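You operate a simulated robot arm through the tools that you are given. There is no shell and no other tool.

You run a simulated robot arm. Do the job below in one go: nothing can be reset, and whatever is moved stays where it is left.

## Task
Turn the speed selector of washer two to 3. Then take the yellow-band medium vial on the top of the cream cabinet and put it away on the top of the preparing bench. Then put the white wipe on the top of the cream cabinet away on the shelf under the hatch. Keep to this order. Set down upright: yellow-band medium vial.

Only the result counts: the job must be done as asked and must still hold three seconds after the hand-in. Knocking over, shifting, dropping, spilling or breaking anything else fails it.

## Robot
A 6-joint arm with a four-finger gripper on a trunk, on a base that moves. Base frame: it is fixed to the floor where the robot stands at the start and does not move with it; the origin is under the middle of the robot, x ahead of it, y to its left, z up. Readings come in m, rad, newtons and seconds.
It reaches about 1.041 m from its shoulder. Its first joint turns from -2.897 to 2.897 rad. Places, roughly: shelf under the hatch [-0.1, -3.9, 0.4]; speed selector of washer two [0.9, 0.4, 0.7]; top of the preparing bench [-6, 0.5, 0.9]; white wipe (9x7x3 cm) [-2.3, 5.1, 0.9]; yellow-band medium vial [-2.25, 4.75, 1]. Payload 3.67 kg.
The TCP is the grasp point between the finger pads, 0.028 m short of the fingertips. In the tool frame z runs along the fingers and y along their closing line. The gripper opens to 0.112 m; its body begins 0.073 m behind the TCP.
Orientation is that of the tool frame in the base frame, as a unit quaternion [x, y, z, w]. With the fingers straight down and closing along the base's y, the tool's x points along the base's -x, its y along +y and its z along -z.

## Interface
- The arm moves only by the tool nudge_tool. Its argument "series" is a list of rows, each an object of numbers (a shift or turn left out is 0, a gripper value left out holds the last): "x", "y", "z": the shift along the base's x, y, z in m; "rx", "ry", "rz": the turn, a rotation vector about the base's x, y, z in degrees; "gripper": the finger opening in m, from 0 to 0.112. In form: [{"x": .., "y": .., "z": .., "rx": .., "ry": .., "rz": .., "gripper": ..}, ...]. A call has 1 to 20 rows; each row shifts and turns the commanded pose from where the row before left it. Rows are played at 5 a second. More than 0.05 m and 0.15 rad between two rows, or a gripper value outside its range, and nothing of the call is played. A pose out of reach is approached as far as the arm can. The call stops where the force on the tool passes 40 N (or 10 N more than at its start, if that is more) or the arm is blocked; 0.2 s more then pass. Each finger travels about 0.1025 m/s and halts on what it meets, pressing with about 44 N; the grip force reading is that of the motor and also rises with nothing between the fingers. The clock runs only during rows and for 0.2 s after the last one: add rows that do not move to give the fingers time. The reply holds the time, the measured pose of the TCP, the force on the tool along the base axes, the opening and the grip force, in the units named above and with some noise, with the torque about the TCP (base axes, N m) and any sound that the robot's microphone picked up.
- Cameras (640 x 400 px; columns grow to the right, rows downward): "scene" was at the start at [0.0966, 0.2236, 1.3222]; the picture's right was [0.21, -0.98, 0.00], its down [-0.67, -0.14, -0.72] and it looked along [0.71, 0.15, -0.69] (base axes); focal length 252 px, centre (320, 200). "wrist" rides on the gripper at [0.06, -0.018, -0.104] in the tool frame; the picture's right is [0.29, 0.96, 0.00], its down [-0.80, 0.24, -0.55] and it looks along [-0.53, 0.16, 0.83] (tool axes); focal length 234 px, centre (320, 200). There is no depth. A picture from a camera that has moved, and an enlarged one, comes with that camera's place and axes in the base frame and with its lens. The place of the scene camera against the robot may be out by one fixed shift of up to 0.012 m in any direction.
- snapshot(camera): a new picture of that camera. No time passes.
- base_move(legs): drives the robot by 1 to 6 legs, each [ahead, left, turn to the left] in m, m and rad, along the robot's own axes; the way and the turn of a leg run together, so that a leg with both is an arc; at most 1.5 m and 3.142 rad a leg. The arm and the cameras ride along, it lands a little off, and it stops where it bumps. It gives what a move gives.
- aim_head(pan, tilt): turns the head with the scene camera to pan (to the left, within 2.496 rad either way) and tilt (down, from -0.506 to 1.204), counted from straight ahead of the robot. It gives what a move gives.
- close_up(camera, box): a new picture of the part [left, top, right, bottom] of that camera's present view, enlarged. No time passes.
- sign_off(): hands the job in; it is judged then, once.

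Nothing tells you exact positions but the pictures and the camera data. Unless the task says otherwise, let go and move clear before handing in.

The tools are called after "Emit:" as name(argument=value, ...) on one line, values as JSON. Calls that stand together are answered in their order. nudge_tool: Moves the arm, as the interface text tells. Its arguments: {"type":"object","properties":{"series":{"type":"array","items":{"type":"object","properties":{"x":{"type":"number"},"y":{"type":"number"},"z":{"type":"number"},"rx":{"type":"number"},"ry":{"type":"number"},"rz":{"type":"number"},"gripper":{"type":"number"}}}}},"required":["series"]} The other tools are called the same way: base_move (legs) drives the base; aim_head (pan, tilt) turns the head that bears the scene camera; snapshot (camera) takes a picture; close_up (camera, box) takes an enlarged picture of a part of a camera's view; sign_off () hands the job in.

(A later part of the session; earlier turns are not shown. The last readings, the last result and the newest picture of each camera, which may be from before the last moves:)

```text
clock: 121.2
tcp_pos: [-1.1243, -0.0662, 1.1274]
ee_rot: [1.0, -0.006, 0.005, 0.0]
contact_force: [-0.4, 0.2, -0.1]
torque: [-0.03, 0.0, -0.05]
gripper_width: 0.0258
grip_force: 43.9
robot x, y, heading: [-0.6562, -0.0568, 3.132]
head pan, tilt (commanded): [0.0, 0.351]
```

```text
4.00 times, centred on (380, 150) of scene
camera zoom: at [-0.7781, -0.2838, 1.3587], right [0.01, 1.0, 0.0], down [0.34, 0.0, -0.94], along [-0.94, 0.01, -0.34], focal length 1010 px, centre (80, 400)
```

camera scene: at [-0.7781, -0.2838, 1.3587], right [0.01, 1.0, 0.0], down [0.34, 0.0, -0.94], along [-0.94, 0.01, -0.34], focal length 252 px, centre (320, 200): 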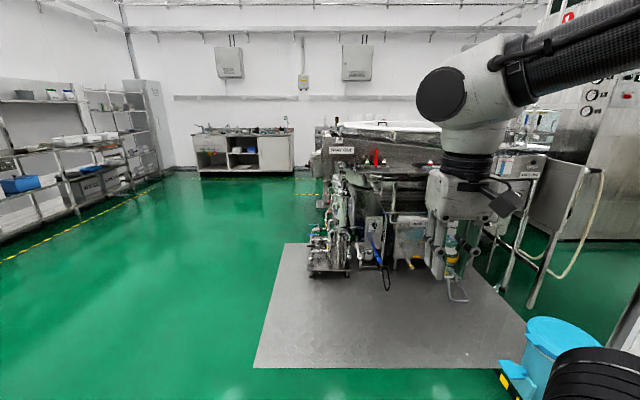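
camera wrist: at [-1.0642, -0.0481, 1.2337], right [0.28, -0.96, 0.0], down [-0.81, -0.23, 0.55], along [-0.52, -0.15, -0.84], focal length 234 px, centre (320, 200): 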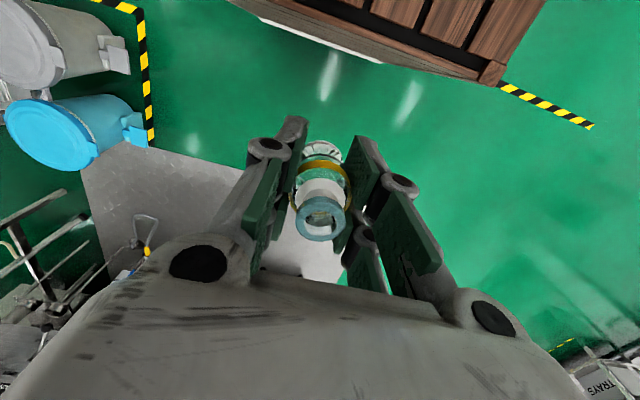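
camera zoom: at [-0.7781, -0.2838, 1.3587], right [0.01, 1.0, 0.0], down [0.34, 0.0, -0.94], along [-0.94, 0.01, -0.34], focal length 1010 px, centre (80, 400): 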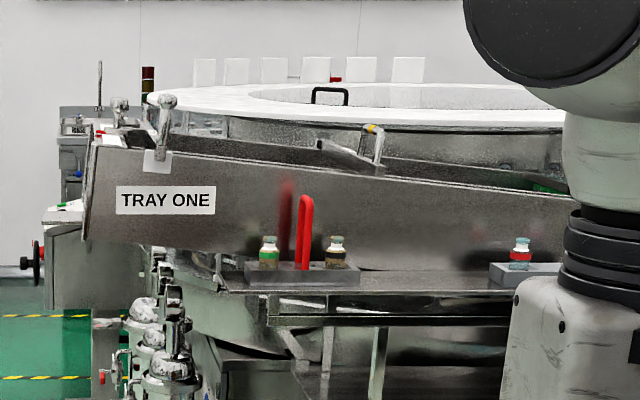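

The round machine ahead is washer one, and another bench is visible behind it near the back wall. I'll swing out around the mat on its south side and go west.

Emit:
base_move(legs=[[0.9, 0.98, 0.01], [1.45, 0, 0], [0.85, 0, 0]])

Emit:
aim_head(pan=-0.5, tilt=0.35)

Emit:
snapshot(camera="scene")

Emit:
aim_head(pan=0.2, tilt=0.35)

Emit:
snapshot(camera="scene")

```text
clock: 138.8
tcp_pos: [-4.3325, -1.0204, 1.1259]
ee_rot: [1.0, -0.006, 0.005, 0.0]
contact_force: [-0.5, -0.2, 0.0]
torque: [-0.01, 0.01, -0.02]
gripper_width: 0.026
grip_force: 44.2
robot x, y, heading: [-3.8657, -1.0179, 3.126]
head pan, tilt (commanded): [0.0, 0.351]
```

```text
clock: 139.7
tcp_pos: [-4.3319, -1.0202, 1.1265]
ee_rot: [1.0, -0.006, 0.006, 0.0]
contact_force: [0.0, 0.6, -0.6]
torque: [-0.03, 0.0, -0.01]
gripper_width: 0.0259
grip_force: 44.0
robot x, y, heading: [-3.8657, -1.0167, 3.13]
head pan, tilt (commanded): [-0.499, 0.351]
```

```text
taken
camera scene: at [-3.9758, -1.1929, 1.3587], right [0.49, 0.87, 0.0], down [0.3, -0.17, -0.94], along [-0.82, 0.46, -0.34], focal length 252 px, centre (320, 200)
```

scene: 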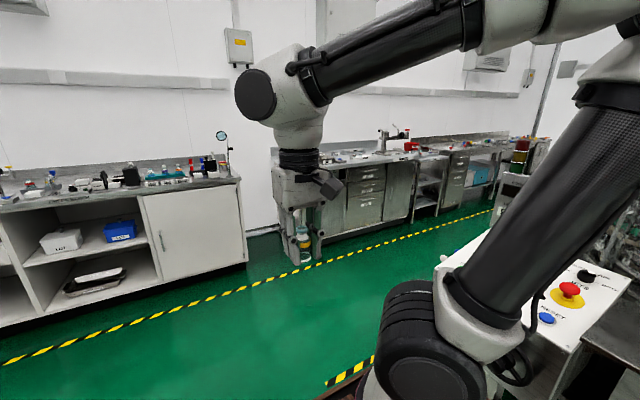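

```text
clock: 140.8
tcp_pos: [-4.3328, -1.02, 1.1269]
ee_rot: [1.0, -0.006, 0.004, 0.0]
contact_force: [-0.2, -0.5, 0.2]
torque: [0.02, 0.03, 0.01]
gripper_width: 0.0261
grip_force: 43.9
robot x, y, heading: [-3.8697, -1.015, 3.135]
head pan, tilt (commanded): [0.201, 0.351]
```

```text
taken
camera scene: at [-3.9859, -1.2558, 1.3587], right [-0.19, 0.98, 0.0], down [0.34, 0.06, -0.94], along [-0.92, -0.18, -0.34], focal length 252 px, centre (320, 200)
```

scene: 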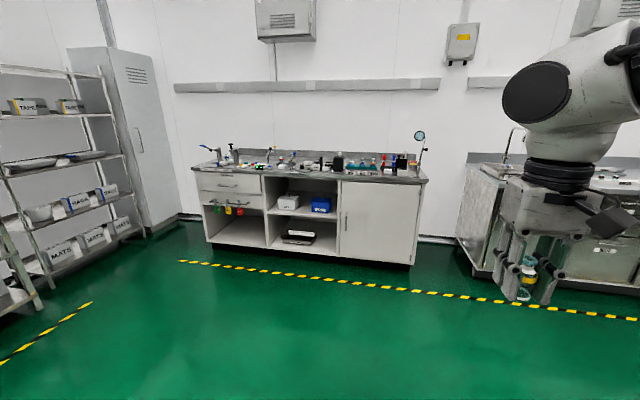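

A second long bench runs along the back wall to the right. Zooming in to identify the preparing bench.

Emit:
aim_head(pan=-0.6, tilt=0.3)

Emit:
snapshot(camera="scene")

Emit:
close_up(camera="scene", box=[240, 90, 500, 230])

Emit:
close_up(camera="scene", box=[330, 100, 450, 175])

```text
clock: 141.9
tcp_pos: [-4.3332, -1.0191, 1.1274]
ee_rot: [1.0, -0.006, 0.004, 0.001]
contact_force: [0.9, -0.3, -0.4]
torque: [0.01, 0.02, 0.02]
gripper_width: 0.0258
grip_force: 43.4
robot x, y, heading: [-3.8714, -1.0123, 3.129]
head pan, tilt (commanded): [-0.6, 0.3]
```

```text
taken
camera scene: at [-3.971, -1.1848, 1.3634], right [0.57, 0.82, 0.0], down [0.24, -0.17, -0.96], along [-0.78, 0.55, -0.3], focal length 252 px, centre (320, 200)
```

scene: 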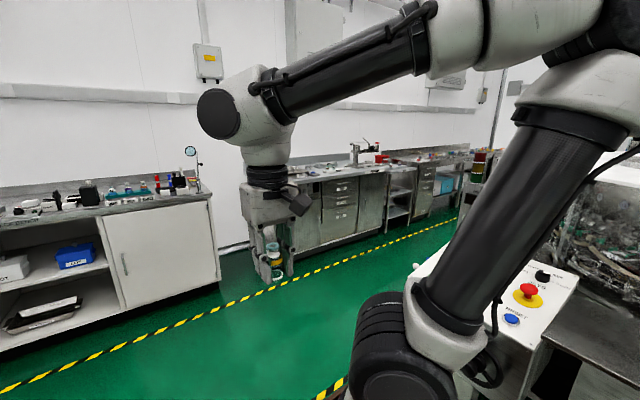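

```text
2.46 times, centred on (370, 160) of scene
camera zoom: at [-3.971, -1.1848, 1.3634], right [0.57, 0.82, 0.0], down [0.24, -0.17, -0.96], along [-0.78, 0.55, -0.3], focal length 622 px, centre (197, 298)
```

zoom: 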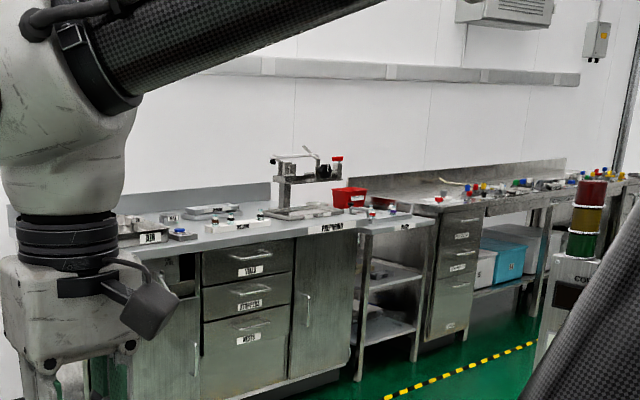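

```text
5.33 times, centred on (390, 138) of scene
camera zoom: at [-3.971, -1.1848, 1.3634], right [0.57, 0.82, 0.0], down [0.24, -0.17, -0.96], along [-0.78, 0.55, -0.3], focal length 1347 px, centre (-53, 533)
```

zoom: 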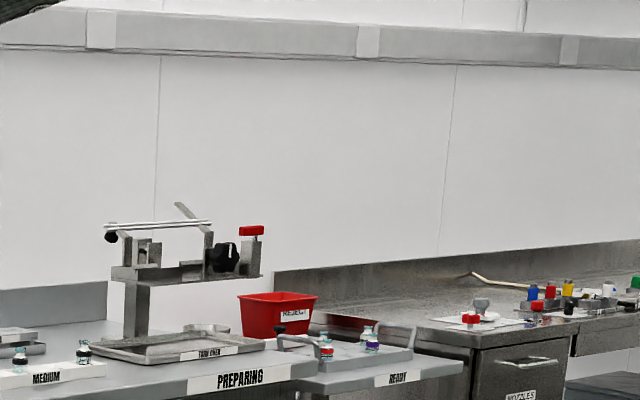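

The label "PREPARING" is on this bench, with MEDIUM, TURN OVER and READY spots, and its front is around x = −6.05. I'll drive a bit further west and look north along the aisle.

Emit:
base_move(legs=[[1.1, 0, 0.01]])

Emit:
aim_head(pan=-1.1, tilt=0.5)

Emit:
snapshot(camera="scene")

Emit:
aim_head(pan=-1.8, tilt=0.5)

Emit:
snapshot(camera="scene")

```text
clock: 147.5
tcp_pos: [-5.431, -1.0095, 1.1267]
ee_rot: [1.0, -0.004, 0.006, 0.001]
contact_force: [0.8, 0.3, 0.1]
torque: [-0.03, 0.01, 0.0]
gripper_width: 0.0261
grip_force: 44.0
robot x, y, heading: [-4.9677, -1.0037, 3.133]
head pan, tilt (commanded): [-0.6, 0.3]
```

```text
clock: 148.4
tcp_pos: [-5.4303, -1.0102, 1.1279]
ee_rot: [1.0, -0.004, 0.005, 0.0]
contact_force: [0.4, 0.5, -0.4]
torque: [-0.02, 0.0, -0.01]
gripper_width: 0.0262
grip_force: 43.8
robot x, y, heading: [-4.9631, -1.0037, 3.134]
head pan, tilt (commanded): [-1.1, 0.499]
```

```text
taken
camera scene: at [-5.0327, -1.1467, 1.345], right [0.89, 0.45, 0.0], down [0.21, -0.43, -0.88], along [-0.39, 0.79, -0.48], focal length 252 px, centre (320, 200)
```

scene: 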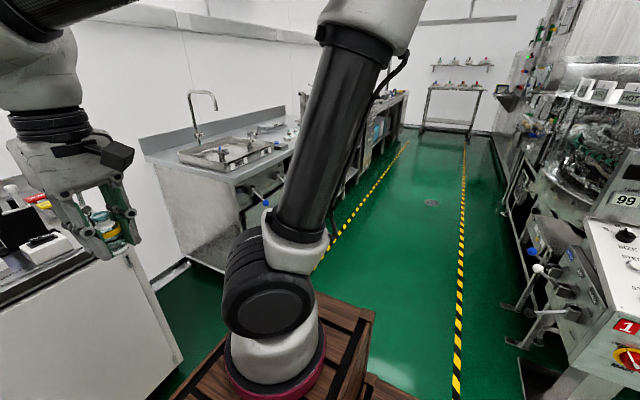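

```text
clock: 149.5
tcp_pos: [-5.4298, -1.0109, 1.127]
ee_rot: [1.0, -0.003, 0.005, 0.0]
contact_force: [0.3, -0.5, 0.2]
torque: [0.03, -0.03, -0.03]
gripper_width: 0.0261
grip_force: 43.9
robot x, y, heading: [-4.9657, -1.004, 3.131]
head pan, tilt (commanded): [-1.799, 0.499]
```

```text
taken
camera scene: at [-4.9707, -1.1396, 1.345], right [0.97, -0.23, 0.0], down [-0.11, -0.47, -0.88], along [0.21, 0.85, -0.48], focal length 252 px, centre (320, 200)
```

scene: 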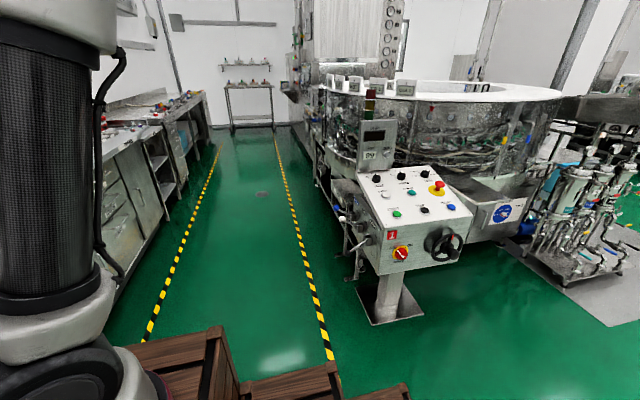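

The aisle between the preparing bench (front at about x = −6.0) and washer one (about x = −4.6) is wide enough. I'll slide in sideways, keeping the robot facing the bench.

Emit:
base_move(legs=[[0.4, -0.5, 0.009], [0, -0.95, 0]])

Emit:
aim_head(pan=-0.1, tilt=0.6)

Emit:
snapshot(camera="scene")

Emit:
snapshot(camera="wrist")

```text
clock: 157.6
tcp_pos: [-5.8352, 0.4337, 1.1269]
ee_rot: [1.0, 0.004, 0.005, 0.0]
contact_force: [-0.3, -0.8, -0.6]
torque: [0.02, -0.01, 0.01]
gripper_width: 0.0261
grip_force: 43.7
robot x, y, heading: [-5.3702, 0.4433, -3.137]
head pan, tilt (commanded): [-1.799, 0.499]
```

```text
clock: 159.4
tcp_pos: [-5.8331, 0.4335, 1.1272]
ee_rot: [1.0, 0.003, 0.005, 0.0]
contact_force: [-0.7, -0.3, -0.8]
torque: [-0.03, -0.02, 0.0]
gripper_width: 0.0258
grip_force: 43.7
robot x, y, heading: [-5.3686, 0.4475, -3.133]
head pan, tilt (commanded): [-0.099, 0.6]
```

```text
taken
camera scene: at [-5.4797, 0.2304, 1.3359], right [0.09, 1.0, 0.0], down [0.56, -0.05, -0.83], along [-0.82, 0.08, -0.56], focal length 252 px, centre (320, 200)
```

scene: 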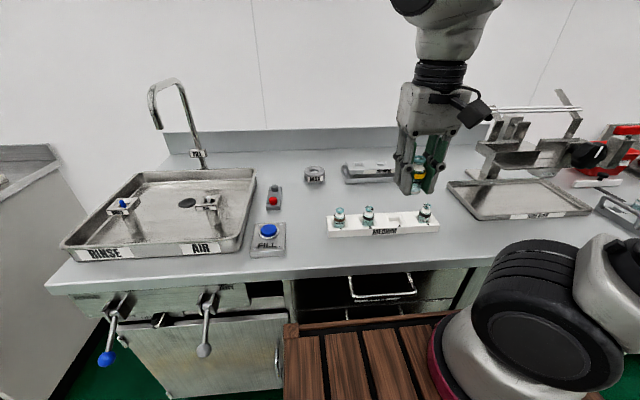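

```text
taken
camera wrist: at [-5.7747, 0.4522, 1.2337], right [0.29, -0.96, 0.0], down [-0.8, -0.25, 0.55], along [-0.52, -0.16, -0.84], focal length 234 px, centre (320, 200)
```

wrist: 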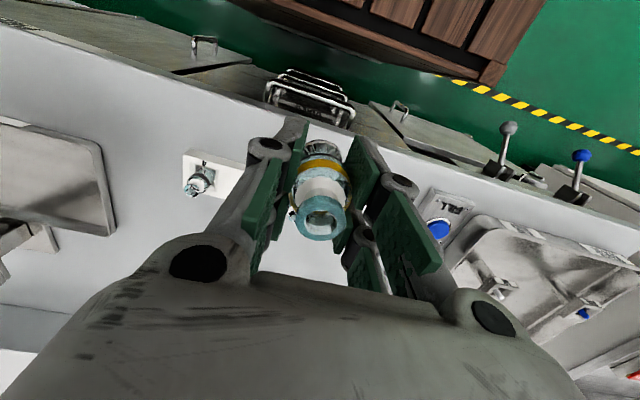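

I'm at the preparing bench. A MEDIUM rack holds three vials, and there's open counter behind and to the left of it. Zooming in to choose a free spot.

Emit:
close_up(camera="scene", box=[240, 140, 460, 290])

Emit:
close_up(camera="wrist", box=[140, 60, 500, 285])

```text
2.67 times, centred on (350, 215) of scene
camera zoom: at [-5.4797, 0.2304, 1.3359], right [0.09, 1.0, 0.0], down [0.56, -0.05, -0.83], along [-0.82, 0.08, -0.56], focal length 673 px, centre (240, 160)
```

zoom: 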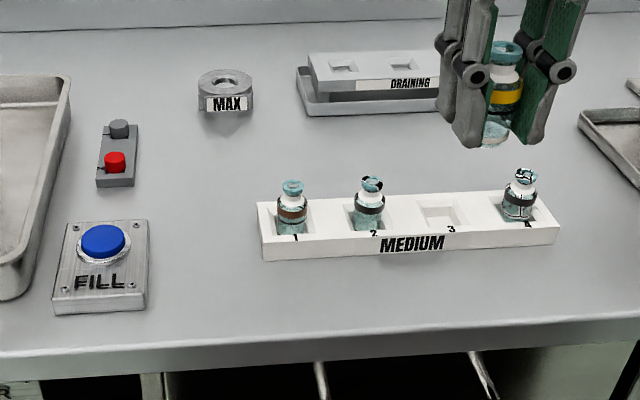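

```text
1.78 times, centred on (320, 172) of wrist
camera zoom: at [-5.7747, 0.4522, 1.2337], right [0.29, -0.96, 0.0], down [-0.8, -0.25, 0.55], along [-0.52, -0.16, -0.84], focal length 416 px, centre (320, 249)
```

zoom: 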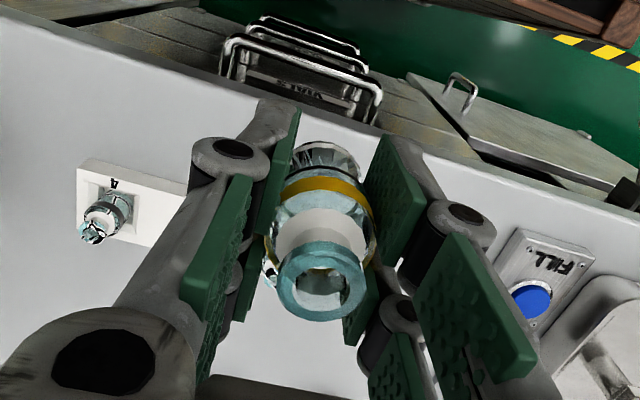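

I'll set it at about [−6.17, 0.27], an open patch with about 8–10 cm clear on every side, between the FILL switch, the MAX ring and the rack. Moving over it at height first.

Emit:
nudge_tool(series=[{"x": -0.042, "y": -0.0204}, {"x": -0.042, "y": -0.0204}, {"x": -0.042, "y": -0.0204}, {"x": -0.042, "y": -0.0204}, {"x": -0.042, "y": -0.0204}, {"x": -0.042, "y": -0.0204}, {"x": -0.042, "y": -0.0204}, {"x": -0.043, "y": -0.0207}])

Emit:
snapshot(camera="wrist")

Emit:
snapshot(camera="scene")

```text
clock: 161.2
tcp_pos: [-6.1717, 0.2696, 1.1262]
ee_rot: [1.0, 0.004, 0.005, -0.001]
contact_force: [1.0, 0.5, 2.1]
torque: [-0.01, 0.04, 0.0]
gripper_width: 0.0262
grip_force: 44.5
robot x, y, heading: [-5.3674, 0.4455, -3.136]
head pan, tilt (commanded): [-0.099, 0.6]
```

```text
taken
camera wrist: at [-6.1123, 0.2875, 1.2339], right [0.29, -0.96, 0.0], down [-0.8, -0.24, 0.55], along [-0.52, -0.16, -0.84], focal length 234 px, centre (320, 200)
```

wrist: 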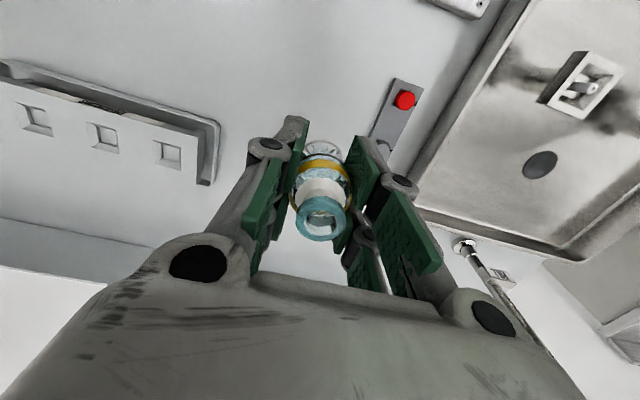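

```text
taken
camera scene: at [-5.4792, 0.2306, 1.336], right [0.09, 1.0, 0.0], down [0.56, -0.05, -0.83], along [-0.82, 0.08, -0.56], focal length 252 px, centre (320, 200)
```

scene: 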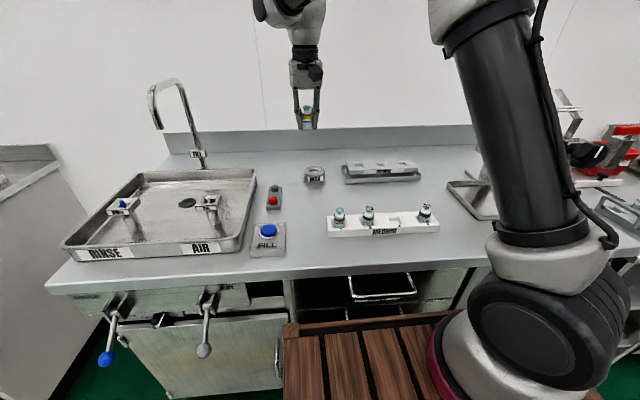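

The spot below is clear. Descending partway and checking the counter height with wrist views.

Emit:
close_up(camera="wrist", box=[340, 60, 460, 160])

Emit:
nudge_tool(series=[{"z": -0.04}, {"z": -0.04}, {"z": -0.04}, {}])

Emit:
close_up(camera="wrist", box=[340, 60, 460, 160])

Emit:
snapshot(camera="wrist")

Emit:
close_up(camera="scene", box=[240, 110, 400, 240])

```text
4.00 times, centred on (400, 110) of wrist
camera zoom: at [-6.1123, 0.2875, 1.2339], right [0.29, -0.96, 0.0], down [-0.8, -0.24, 0.55], along [-0.52, -0.16, -0.84], focal length 937 px, centre (0, 560)
```

zoom: 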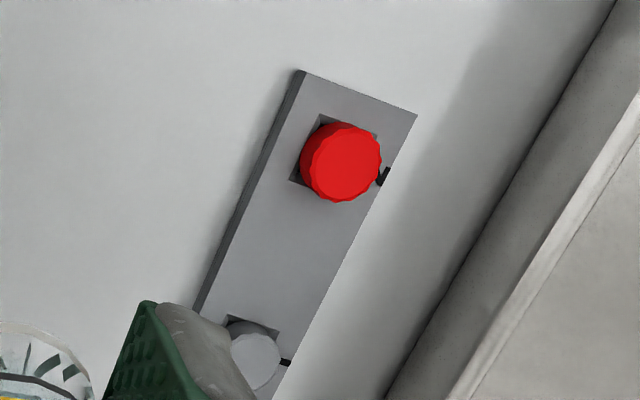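

```text
clock: 162.2
tcp_pos: [-6.1718, 0.2708, 1.0066]
ee_rot: [1.0, 0.003, 0.005, 0.0]
contact_force: [-0.7, 0.7, -1.0]
torque: [0.0, 0.02, 0.0]
gripper_width: 0.0263
grip_force: 43.9
robot x, y, heading: [-5.3691, 0.4492, -3.139]
head pan, tilt (commanded): [-0.099, 0.6]
```

```text
4.00 times, centred on (400, 110) of wrist
camera zoom: at [-6.1124, 0.2885, 1.1128], right [0.29, -0.96, 0.0], down [-0.8, -0.25, 0.55], along [-0.52, -0.16, -0.84], focal length 937 px, centre (0, 560)
```

zoom: 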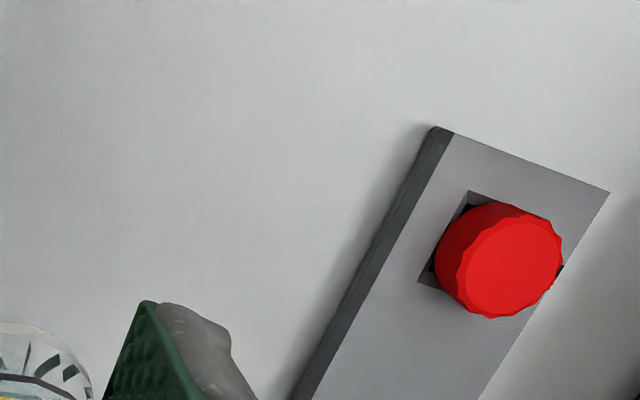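

```text
taken
camera wrist: at [-6.1124, 0.2885, 1.1128], right [0.29, -0.96, 0.0], down [-0.8, -0.25, 0.55], along [-0.52, -0.16, -0.84], focal length 234 px, centre (320, 200)
```

wrist: 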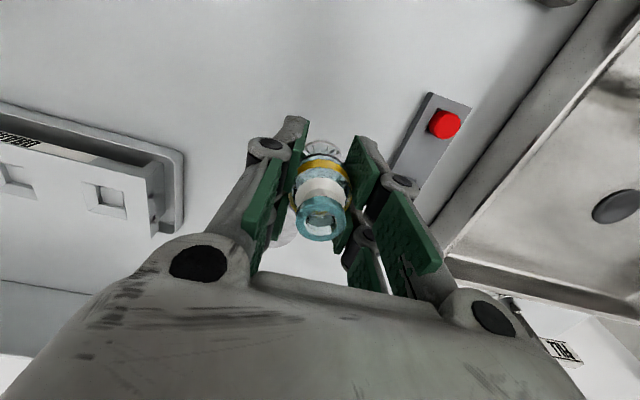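

```text
3.08 times, centred on (320, 175) of scene
camera zoom: at [-5.4798, 0.2303, 1.3359], right [0.09, 1.0, 0.0], down [0.56, -0.05, -0.83], along [-0.82, 0.08, -0.56], focal length 777 px, centre (320, 277)
```

zoom: 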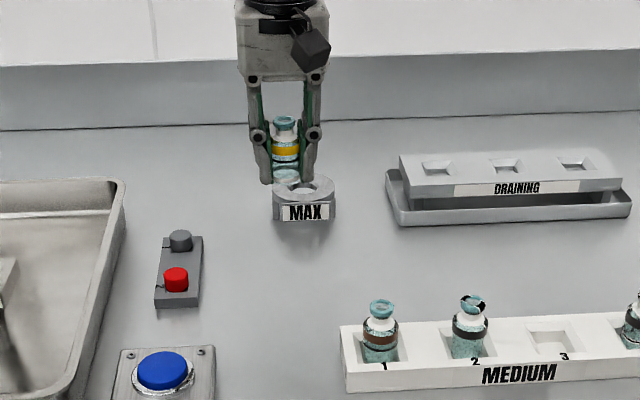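

The wrist views put the counter at z ≈ 0.867, so the vial should touch at TCP z ≈ 0.902. Lowering to just above that, then feeling for contact.

Emit:
nudge_tool(series=[{"z": -0.03}, {"z": -0.03}, {"z": -0.02}, {"z": -0.01}, {}])

Emit:
close_up(camera="scene", box=[260, 120, 380, 220])

Emit:
close_up(camera="wrist", box=[220, 80, 420, 240])

```text
clock: 163.4
tcp_pos: [-6.1709, 0.2696, 0.9174]
ee_rot: [1.0, 0.004, 0.005, 0.0]
contact_force: [0.0, 0.2, -0.4]
torque: [-0.04, -0.03, 0.0]
gripper_width: 0.0259
grip_force: 44.4
robot x, y, heading: [-5.3695, 0.4467, -3.134]
head pan, tilt (commanded): [-0.099, 0.6]
```

```text
4.00 times, centred on (320, 170) of scene
camera zoom: at [-5.4798, 0.2303, 1.3359], right [0.09, 1.0, 0.0], down [0.56, -0.05, -0.83], along [-0.82, 0.08, -0.57], focal length 1010 px, centre (320, 320)
```

zoom: 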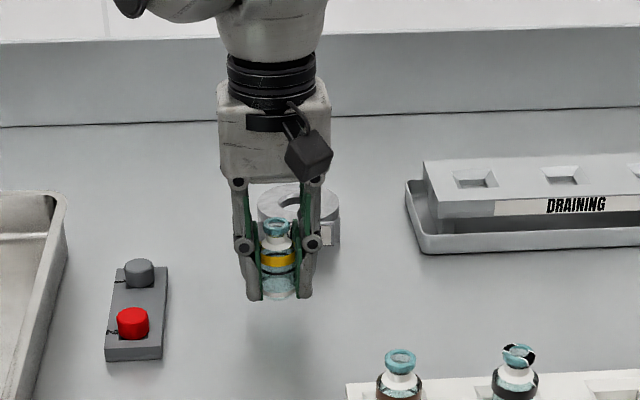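

```text
2.50 times, centred on (320, 160) of wrist
camera zoom: at [-6.1119, 0.2883, 1.0233], right [0.29, -0.96, 0.0], down [-0.8, -0.25, 0.55], along [-0.52, -0.16, -0.84], focal length 585 px, centre (320, 300)
```

zoom: 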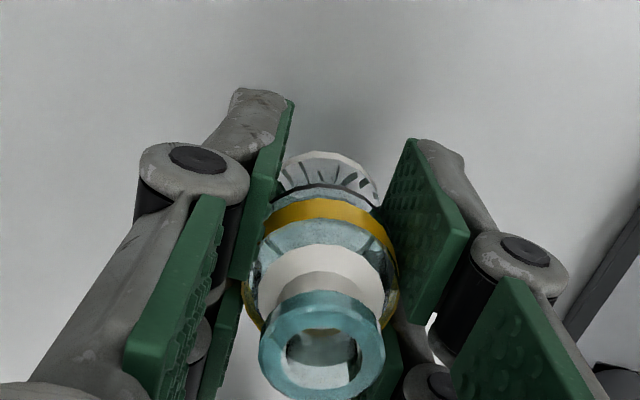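

Still a little above the counter. Feeling down in small steps.

Emit:
nudge_tool(series=[{"z": -0.003}, {"z": -0.003}, {"z": -0.002}, {}])

Emit:
nudge_tool(series=[{"z": -0.002}, {}])

Emit:
nudge_tool(series=[{"z": -0.002}, {}])

```text
clock: 164.4
tcp_pos: [-6.1712, 0.2701, 0.9086]
ee_rot: [1.0, 0.004, 0.006, 0.0]
contact_force: [-0.1, 0.1, -0.7]
torque: [0.01, -0.02, 0.0]
gripper_width: 0.026
grip_force: 43.8
robot x, y, heading: [-5.3704, 0.4466, -3.132]
head pan, tilt (commanded): [-0.099, 0.6]
```

```text
clock: 165.0
tcp_pos: [-6.1705, 0.2694, 0.9059]
ee_rot: [1.0, 0.004, 0.006, 0.0]
contact_force: [0.4, 0.6, 0.1]
torque: [0.03, 0.02, -0.01]
gripper_width: 0.0258
grip_force: 44.7
robot x, y, heading: [-5.3654, 0.4433, -3.132]
head pan, tilt (commanded): [-0.099, 0.6]
```

```text
clock: 165.6
tcp_pos: [-6.171, 0.2696, 0.9031]
ee_rot: [1.0, 0.002, 0.006, 0.0]
contact_force: [0.0, -0.6, 0.2]
torque: [0.02, 0.01, 0.0]
gripper_width: 0.026
grip_force: 44.7
robot x, y, heading: [-5.3703, 0.4443, -3.132]
head pan, tilt (commanded): [-0.099, 0.6]
```

Emit:
close_up(camera="scene", box=[275, 150, 335, 210])

Emit:
nudge_tool(series=[{"z": -0.0015}, {}])

Emit:
nudge_tool(series=[{"z": -0.0015}, {}])

```text
6.67 times, centred on (305, 180) of scene
camera zoom: at [-5.4798, 0.2303, 1.3359], right [0.09, 1.0, 0.0], down [0.56, -0.05, -0.83], along [-0.82, 0.08, -0.57], focal length 1684 px, centre (420, 333)
```

zoom: 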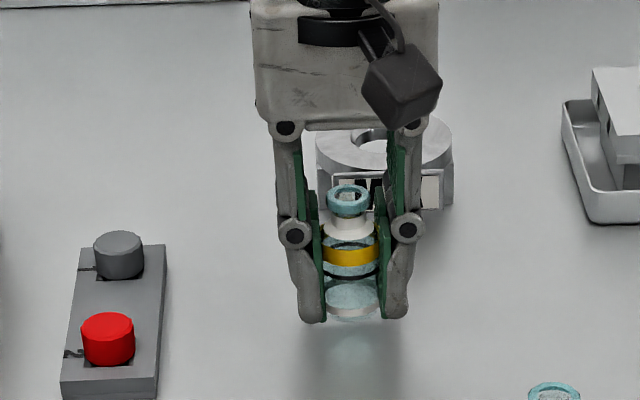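

```text
clock: 166.2
tcp_pos: [-6.171, 0.2699, 0.9036]
ee_rot: [1.0, 0.004, 0.005, 0.0]
contact_force: [-0.2, 0.6, -0.5]
torque: [-0.03, 0.0, -0.02]
gripper_width: 0.0261
grip_force: 43.7
robot x, y, heading: [-5.3727, 0.4472, -3.137]
head pan, tilt (commanded): [-0.099, 0.6]
```

```text
clock: 166.8
tcp_pos: [-6.1716, 0.2694, 0.902]
ee_rot: [1.0, 0.004, 0.005, 0.0]
contact_force: [-0.5, 0.0, -0.4]
torque: [-0.01, -0.01, 0.03]
gripper_width: 0.0258
grip_force: 44.1
robot x, y, heading: [-5.3719, 0.4435, -3.134]
head pan, tilt (commanded): [-0.099, 0.6]
```

Emit:
nudge_tool(series=[{"z": -0.002}, {}])

Emit:
nudge_tool(series=[{"z": -0.002}, {}])

Emit:
close_up(camera="scene", box=[275, 150, 335, 210])

```text
clock: 167.4
tcp_pos: [-6.1712, 0.2705, 0.9002]
ee_rot: [1.0, 0.003, 0.005, 0.0]
contact_force: [0.5, -0.1, -0.4]
torque: [0.0, 0.04, 0.0]
gripper_width: 0.026
grip_force: 43.9
robot x, y, heading: [-5.3676, 0.4471, -3.134]
head pan, tilt (commanded): [-0.099, 0.6]
```

```text
clock: 168.0
tcp_pos: [-6.1708, 0.2698, 0.8972]
ee_rot: [1.0, 0.004, 0.005, 0.0]
contact_force: [0.0, -1.1, -0.7]
torque: [-0.01, -0.01, -0.03]
gripper_width: 0.0258
grip_force: 43.4
robot x, y, heading: [-5.3663, 0.4471, -3.134]
head pan, tilt (commanded): [-0.099, 0.6]
```

```text
6.67 times, centred on (305, 180) of scene
camera zoom: at [-5.4798, 0.2303, 1.3359], right [0.09, 1.0, 0.0], down [0.56, -0.05, -0.83], along [-0.82, 0.08, -0.57], focal length 1684 px, centre (420, 333)
```

zoom: 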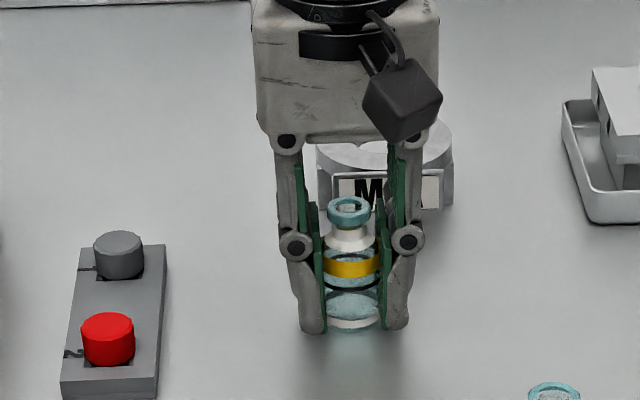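

No contact yet, and the shadow suggests a few more millimetres. Continuing in small steps while watching the force.

Emit:
nudge_tool(series=[{"z": -0.002}, {}])

Emit:
nudge_tool(series=[{"z": -0.002}, {}])

Emit:
close_up(camera="scene", box=[275, 150, 335, 210])

```text
clock: 168.6
tcp_pos: [-6.171, 0.2694, 0.8953]
ee_rot: [1.0, 0.004, 0.005, 0.0]
contact_force: [0.9, 0.5, 0.1]
torque: [0.0, 0.0, 0.03]
gripper_width: 0.026
grip_force: 44.1
robot x, y, heading: [-5.3663, 0.4471, -3.133]
head pan, tilt (commanded): [-0.099, 0.6]
```

```text
clock: 169.2
tcp_pos: [-6.1717, 0.2699, 0.8955]
ee_rot: [1.0, 0.004, 0.004, 0.0]
contact_force: [1.9, 0.4, 22.2]
torque: [0.07, -0.11, 0.01]
gripper_width: 0.0261
grip_force: 43.5
robot x, y, heading: [-5.3702, 0.4452, -3.133]
head pan, tilt (commanded): [-0.099, 0.6]
```

```text
6.67 times, centred on (305, 180) of scene
camera zoom: at [-5.479, 0.2305, 1.336], right [0.09, 1.0, 0.0], down [0.56, -0.05, -0.83], along [-0.82, 0.08, -0.56], focal length 1684 px, centre (420, 333)
```

zoom: 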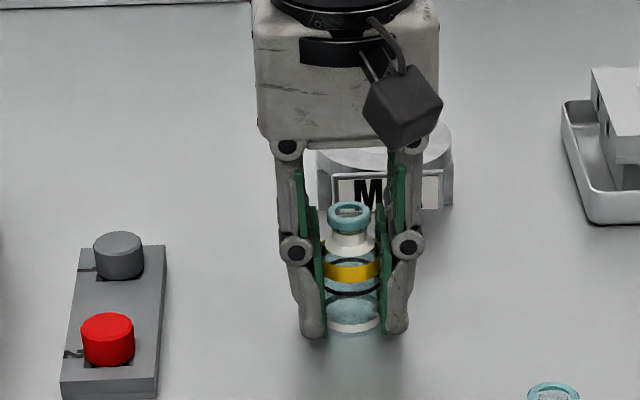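

Contact: 22 N upward, so the vial's base is on the counter. I'll ease off slightly, then open gently.

Emit:
nudge_tool(series=[{"z": 0.0015}, {}])

Emit:
nudge_tool(series=[{"gripper": 0.03}, {"gripper": 0.036}, {"gripper": 0.046}, {"gripper": 0.056}, {}])

Emit:
close_up(camera="scene", box=[275, 150, 335, 210])

Emit:
close_up(camera="wrist", box=[220, 80, 420, 240])

```text
clock: 169.8
tcp_pos: [-6.1717, 0.2703, 0.8954]
ee_rot: [1.0, 0.003, 0.005, 0.0]
contact_force: [-3.5, -0.3, 12.7]
torque: [-0.02, 0.12, 0.02]
gripper_width: 0.0259
grip_force: 43.7
robot x, y, heading: [-5.3666, 0.4426, -3.139]
head pan, tilt (commanded): [-0.099, 0.6]
```

```text
clock: 171.0
tcp_pos: [-6.171, 0.2702, 0.8959]
ee_rot: [1.0, 0.004, 0.006, 0.0]
contact_force: [-0.2, 0.3, -0.6]
torque: [0.02, 0.0, 0.02]
gripper_width: 0.0559
grip_force: 0.0
robot x, y, heading: [-5.3686, 0.4451, -3.137]
head pan, tilt (commanded): [-0.099, 0.6]
```

```text
6.67 times, centred on (305, 180) of scene
camera zoom: at [-5.4798, 0.2303, 1.3359], right [0.09, 1.0, 0.0], down [0.56, -0.05, -0.83], along [-0.82, 0.08, -0.57], focal length 1684 px, centre (420, 333)
```

zoom: 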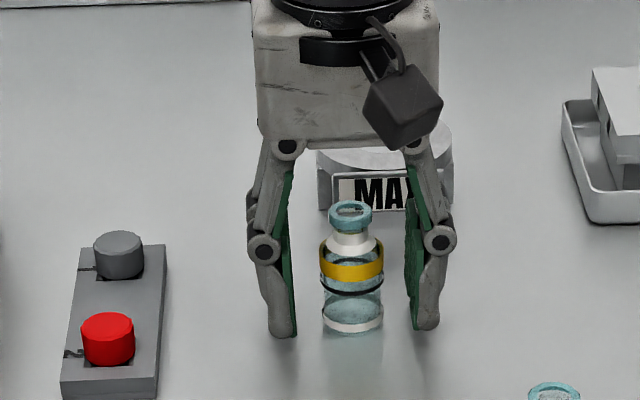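

```text
2.50 times, centred on (320, 160) of wrist
camera zoom: at [-6.1118, 0.2887, 1.0019], right [0.29, -0.96, 0.0], down [-0.8, -0.25, 0.55], along [-0.52, -0.16, -0.84], focal length 585 px, centre (320, 300)
```

zoom: 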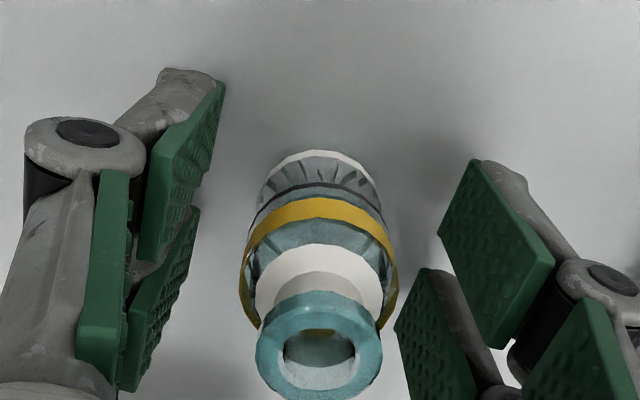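

The vial stands upright on the bench, free of the fingers. Raising straight up and clear.

Emit:
nudge_tool(series=[{"z": 0.02, "gripper": 0.07}, {"z": 0.03}, {"z": 0.04}, {"z": 0.045}, {"z": 0.045}, {"z": 0.045}])

Emit:
snapshot(camera="scene")

Emit:
close_up(camera="scene", box=[240, 140, 460, 260])

```text
clock: 172.4
tcp_pos: [-6.1715, 0.2688, 1.1203]
ee_rot: [1.0, 0.003, 0.006, -0.001]
contact_force: [-0.9, -0.2, -1.0]
torque: [-0.01, -0.06, -0.01]
gripper_width: 0.07
grip_force: 0.1
robot x, y, heading: [-5.368, 0.4445, -3.137]
head pan, tilt (commanded): [-0.099, 0.6]
```

```text
taken
camera scene: at [-5.4801, 0.2302, 1.3358], right [0.09, 1.0, 0.0], down [0.56, -0.05, -0.82], along [-0.82, 0.08, -0.57], focal length 252 px, centre (320, 200)
```

scene: 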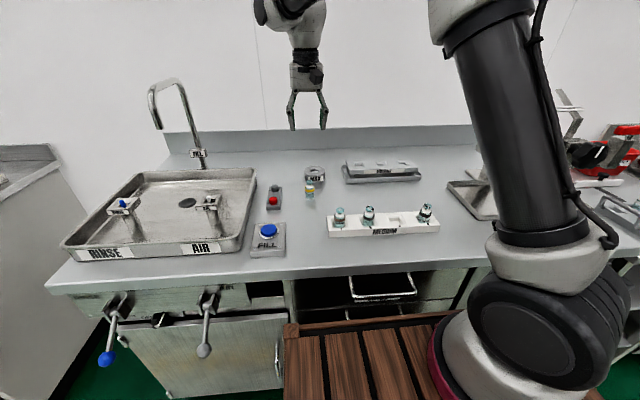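

```text
2.91 times, centred on (350, 200) of scene
camera zoom: at [-5.4801, 0.2302, 1.3358], right [0.09, 1.0, 0.0], down [0.56, -0.05, -0.82], along [-0.82, 0.08, -0.57], focal length 735 px, centre (233, 200)
```

zoom: 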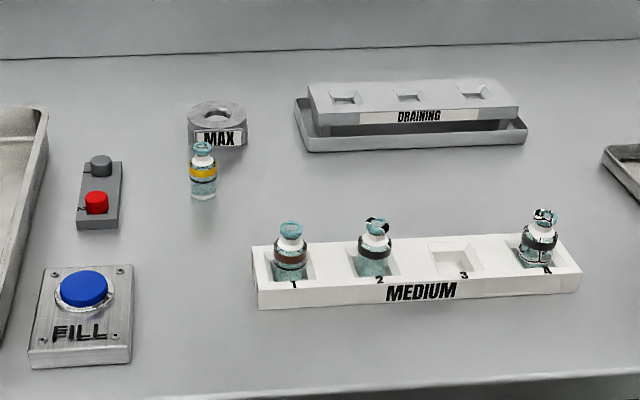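

The vial is upright on the preparing bench and nothing else has moved. I'll retract the arm and drive back toward the cream cabinet the way I came.

Emit:
nudge_tool(series=[{"x": 0.042, "y": 0.0206, "z": 0.01}, {"x": 0.042, "y": 0.0206}, {"x": 0.042, "y": 0.0206}, {"x": 0.042, "y": 0.0206}, {"x": 0.042, "y": 0.0206}, {"x": 0.042, "y": 0.0206}, {"x": 0.042, "y": 0.0206}, {"x": 0.042, "y": 0.0206}])

Emit:
base_move(legs=[[0, 0.95, 0], [-0.4, 0.5, -0.006], [-1.1, 0, 0], [-1.3, 0, 0], [-1.0, 0, 0]])

Emit:
aim_head(pan=-2.3, tilt=0.4)

Emit:
snapshot(camera="scene")

```text
clock: 174.2
tcp_pos: [-5.8333, 0.4344, 1.1298]
ee_rot: [1.0, 0.003, 0.006, -0.001]
contact_force: [-0.5, -1.6, -0.2]
torque: [0.03, -0.03, 0.01]
gripper_width: 0.0703
grip_force: 0.2
robot x, y, heading: [-5.3697, 0.4443, -3.135]
head pan, tilt (commanded): [-0.099, 0.6]
```

```text
clock: 198.4
tcp_pos: [-2.0354, -0.9757, 1.131]
ee_rot: [1.0, 0.007, 0.005, 0.0]
contact_force: [-0.4, -0.1, 0.0]
torque: [0.02, -0.01, 0.0]
gripper_width: 0.07
grip_force: 0.1
robot x, y, heading: [-1.5732, -0.9592, -3.126]
head pan, tilt (commanded): [-0.099, 0.6]
```

```text
clock: 200.5
tcp_pos: [-2.0351, -0.9772, 1.1304]
ee_rot: [1.0, 0.007, 0.005, 0.001]
contact_force: [0.2, -0.3, -0.7]
torque: [0.0, 0.03, -0.02]
gripper_width: 0.07
grip_force: 0.0
robot x, y, heading: [-1.571, -0.9632, -3.134]
head pan, tilt (commanded): [-2.3, 0.4]
```

```text
taken
camera scene: at [-1.5312, -1.1154, 1.3541], right [0.75, -0.66, 0.0], down [-0.26, -0.29, -0.92], along [0.6, 0.7, -0.39], focal length 252 px, centre (320, 200)
```

scene: 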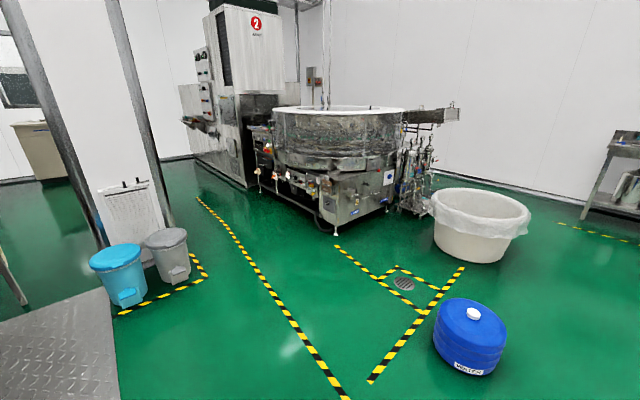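

The sign on the tall unit reads "2". I'll zoom in to confirm it is washer two.

Emit:
close_up(camera="scene", box=[170, 0, 460, 250])

Emit:
close_up(camera="scene", box=[210, 0, 300, 60])

```text
1.60 times, centred on (315, 125) of scene
camera zoom: at [-1.5312, -1.1154, 1.3541], right [0.75, -0.66, 0.0], down [-0.26, -0.29, -0.92], along [0.6, 0.7, -0.39], focal length 404 px, centre (328, 320)
```

zoom: 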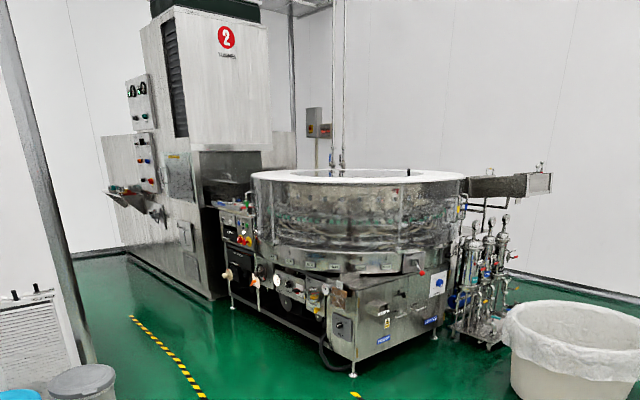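

```text
6.67 times, centred on (255, 30) of scene
camera zoom: at [-1.5312, -1.1154, 1.3541], right [0.75, -0.66, 0.0], down [-0.26, -0.29, -0.92], along [0.6, 0.7, -0.39], focal length 1684 px, centre (753, 1333)
```

zoom: 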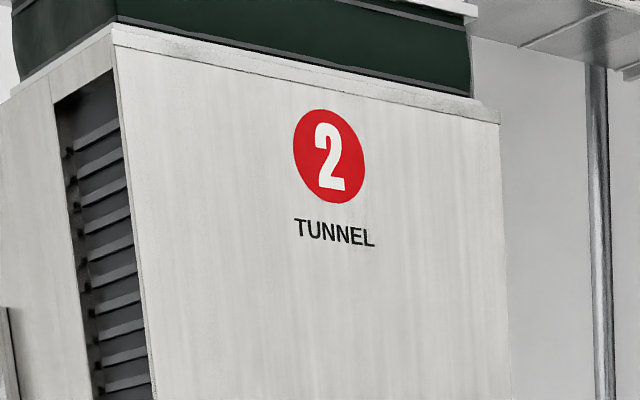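

The tall unit is "Tunnel 2", so the round machine whose selector I set is washer two, as the coordinates say. Continuing back to the corridor and turning north.

Emit:
base_move(legs=[[-0.5, -0.9, -0.007], [-0.4, -0.02, 0], [0, 0, -1.571]])

Emit:
aim_head(pan=0.0, tilt=0.45)

Emit:
snapshot(camera="scene")

```text
clock: 211.7
tcp_pos: [-0.6872, 0.4177, 1.131]
ee_rot: [-0.707, 0.707, -0.003, -0.004]
contact_force: [0.0, -0.4, -0.2]
torque: [0.0, 0.02, 0.0]
gripper_width: 0.07
grip_force: 0.1
robot x, y, heading: [-0.6834, -0.0444, 1.572]
head pan, tilt (commanded): [-2.3, 0.4]
```

```text
clock: 213.8
tcp_pos: [-0.6882, 0.4178, 1.1307]
ee_rot: [-0.707, 0.707, -0.004, -0.004]
contact_force: [0.3, -0.3, 0.2]
torque: [-0.02, 0.0, 0.03]
gripper_width: 0.0699
grip_force: 0.1
robot x, y, heading: [-0.6711, -0.0423, 1.568]
head pan, tilt (commanded): [0.0, 0.45]
```

```text
taken
camera scene: at [-0.8979, 0.0571, 1.3494], right [1.0, 0.0, 0.0], down [0.0, -0.44, -0.9], along [0.0, 0.9, -0.44], focal length 252 px, centre (320, 200)
```

scene: 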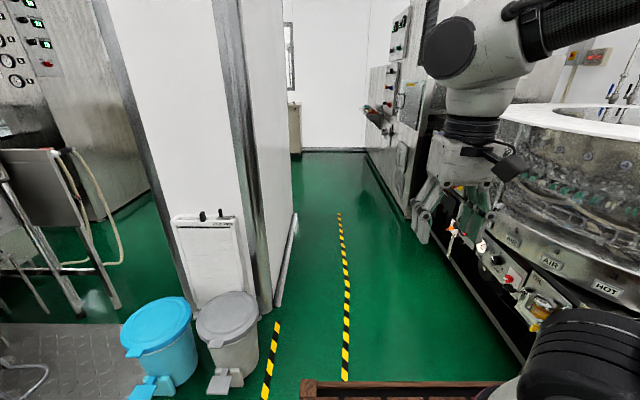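

Before fetching the wipe, I'll look back at the hatch and its shelf so I can choose the right grasp.

Emit:
aim_head(pan=-2.49, tilt=0.25)

Emit:
snapshot(camera="scene")

Emit:
close_up(camera="scene", box=[380, 90, 560, 240])

```text
clock: 216.1
tcp_pos: [-0.6867, 0.4184, 1.1303]
ee_rot: [0.707, -0.707, 0.004, 0.004]
contact_force: [-0.5, -0.2, -0.4]
torque: [0.04, 0.01, -0.02]
gripper_width: 0.0701
grip_force: 0.0
robot x, y, heading: [-0.6803, -0.0493, 1.569]
head pan, tilt (commanded): [-2.491, 0.25]
```

```text
taken
camera scene: at [-0.8416, -0.1091, 1.3681], right [-0.8, -0.61, 0.0], down [-0.15, 0.2, -0.97], along [0.59, -0.77, -0.25], focal length 252 px, centre (320, 200)
```

scene: 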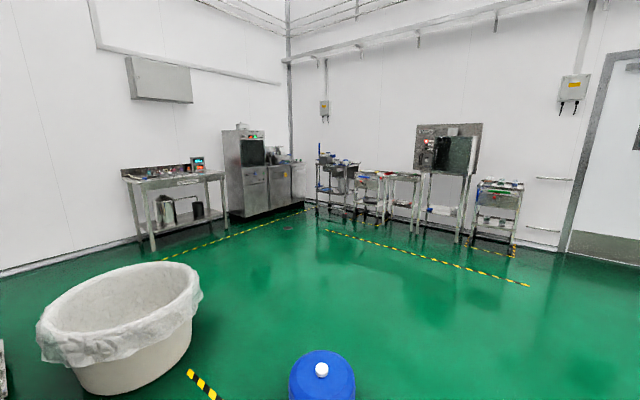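

```text
2.67 times, centred on (470, 165) of scene
camera zoom: at [-0.8416, -0.1091, 1.3681], right [-0.8, -0.61, 0.0], down [-0.15, 0.2, -0.97], along [0.59, -0.77, -0.25], focal length 673 px, centre (-80, 293)
```

zoom: 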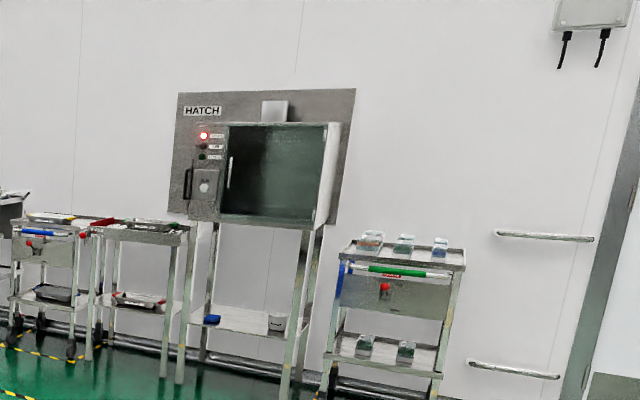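

The hatch stand has an open shelf at about z = 0.4 with the hatch box around 0.45 m above it. A tilted grasp from the front will suit both the pick and the placing. Driving back to the cabinet now.

Emit:
base_move(legs=[[1.45, -0.04, 0], [1.45, 0, 0]])

Emit:
base_move(legs=[[0.4, 0.1, 0], [0.4, 0.8, 0], [0.36, 0.74, 0]])

Emit:
aim_head(pan=0.0, tilt=0.6)

Emit:
snapshot(camera="scene")

```text
clock: 230.1
tcp_pos: [-0.6639, 3.3185, 1.1308]
ee_rot: [0.708, -0.706, 0.004, 0.003]
contact_force: [-0.4, 0.5, 0.6]
torque: [-0.01, 0.01, -0.02]
gripper_width: 0.07
grip_force: 0.1
robot x, y, heading: [-0.6554, 2.8546, 1.57]
head pan, tilt (commanded): [-2.491, 0.25]
```

```text
clock: 240.9
tcp_pos: [-2.2964, 4.4822, 1.1304]
ee_rot: [-0.707, 0.708, -0.003, -0.004]
contact_force: [0.4, 0.5, -0.3]
torque: [-0.02, -0.01, -0.01]
gripper_width: 0.07
grip_force: 0.1
robot x, y, heading: [-2.2861, 4.0146, 1.568]
head pan, tilt (commanded): [-2.491, 0.25]
```

```text
clock: 243.2
tcp_pos: [-2.2969, 4.4815, 1.1297]
ee_rot: [-0.706, 0.708, -0.004, -0.004]
contact_force: [0.1, 0.6, -0.7]
torque: [0.01, 0.02, 0.01]
gripper_width: 0.0699
grip_force: 0.0
robot x, y, heading: [-2.2875, 4.0154, 1.564]
head pan, tilt (commanded): [0.0, 0.6]
```

```text
taken
camera scene: at [-2.5073, 4.1167, 1.3359], right [1.0, 0.0, 0.0], down [0.0, -0.56, -0.83], along [0.0, 0.83, -0.56], focal length 252 px, centre (320, 200)
```

scene: 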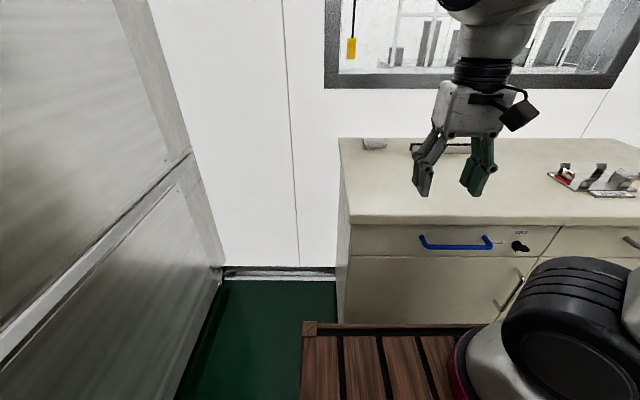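

In position. I'll extend over the counter, pitch the tool 40° forward, open the gripper fully and look at the wipe with the wrist camera.

Emit:
nudge_tool(series=[{"x": 0.002, "y": 0.04, "rx": 8, "gripper": 0.112}, {"x": 0.002, "y": 0.04, "rx": 8}, {"x": 0.002, "y": 0.04, "rx": 8}, {"x": 0.002, "y": 0.04, "rx": 8}, {"x": 0.002, "y": 0.04, "rx": 8}, {"x": 0.002, "y": 0.04}, {"x": 0.002, "y": 0.04}, {"x": 0.003, "y": 0.04, "z": -0.02}, {}])

Emit:
snapshot(camera="wrist")

Emit:
snapshot(camera="scene")

```text
clock: 245.2
tcp_pos: [-2.2773, 4.8025, 1.1103]
ee_rot: [-0.664, 0.667, 0.237, 0.239]
contact_force: [-0.1, -0.8, -0.4]
torque: [0.0, -0.01, 0.03]
gripper_width: 0.1119
grip_force: 0.1
robot x, y, heading: [-2.2879, 4.0149, 1.567]
head pan, tilt (commanded): [0.0, 0.6]
```

```text
taken
camera wrist: at [-2.2597, 4.6908, 1.1547], right [-0.96, -0.22, -0.18], down [-0.24, 0.27, 0.93], along [-0.16, 0.94, -0.31], focal length 234 px, centre (320, 200)
```

wrist: 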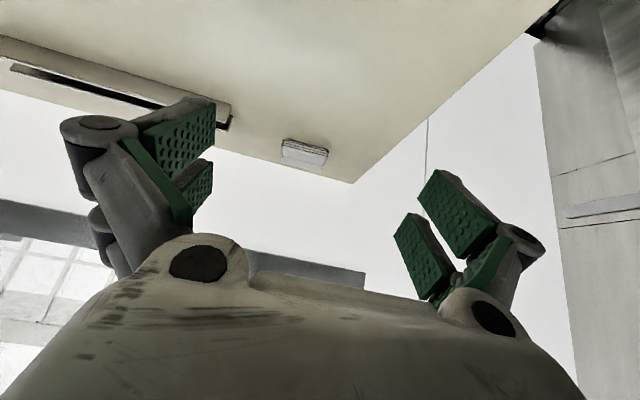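

```text
taken
camera scene: at [-2.5073, 4.1166, 1.3359], right [1.0, 0.0, 0.0], down [0.0, -0.56, -0.83], along [0.0, 0.83, -0.56], focal length 252 px, centre (320, 200)
```

scene: 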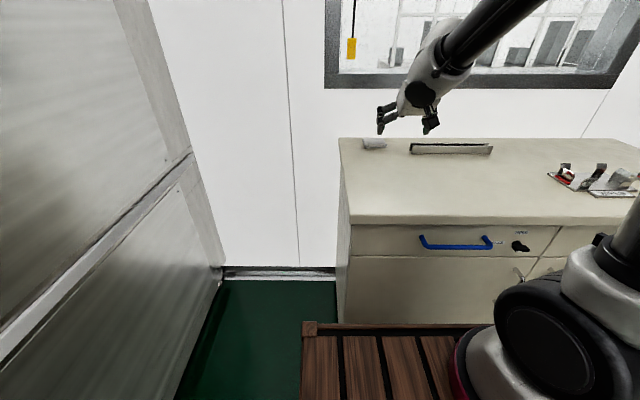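

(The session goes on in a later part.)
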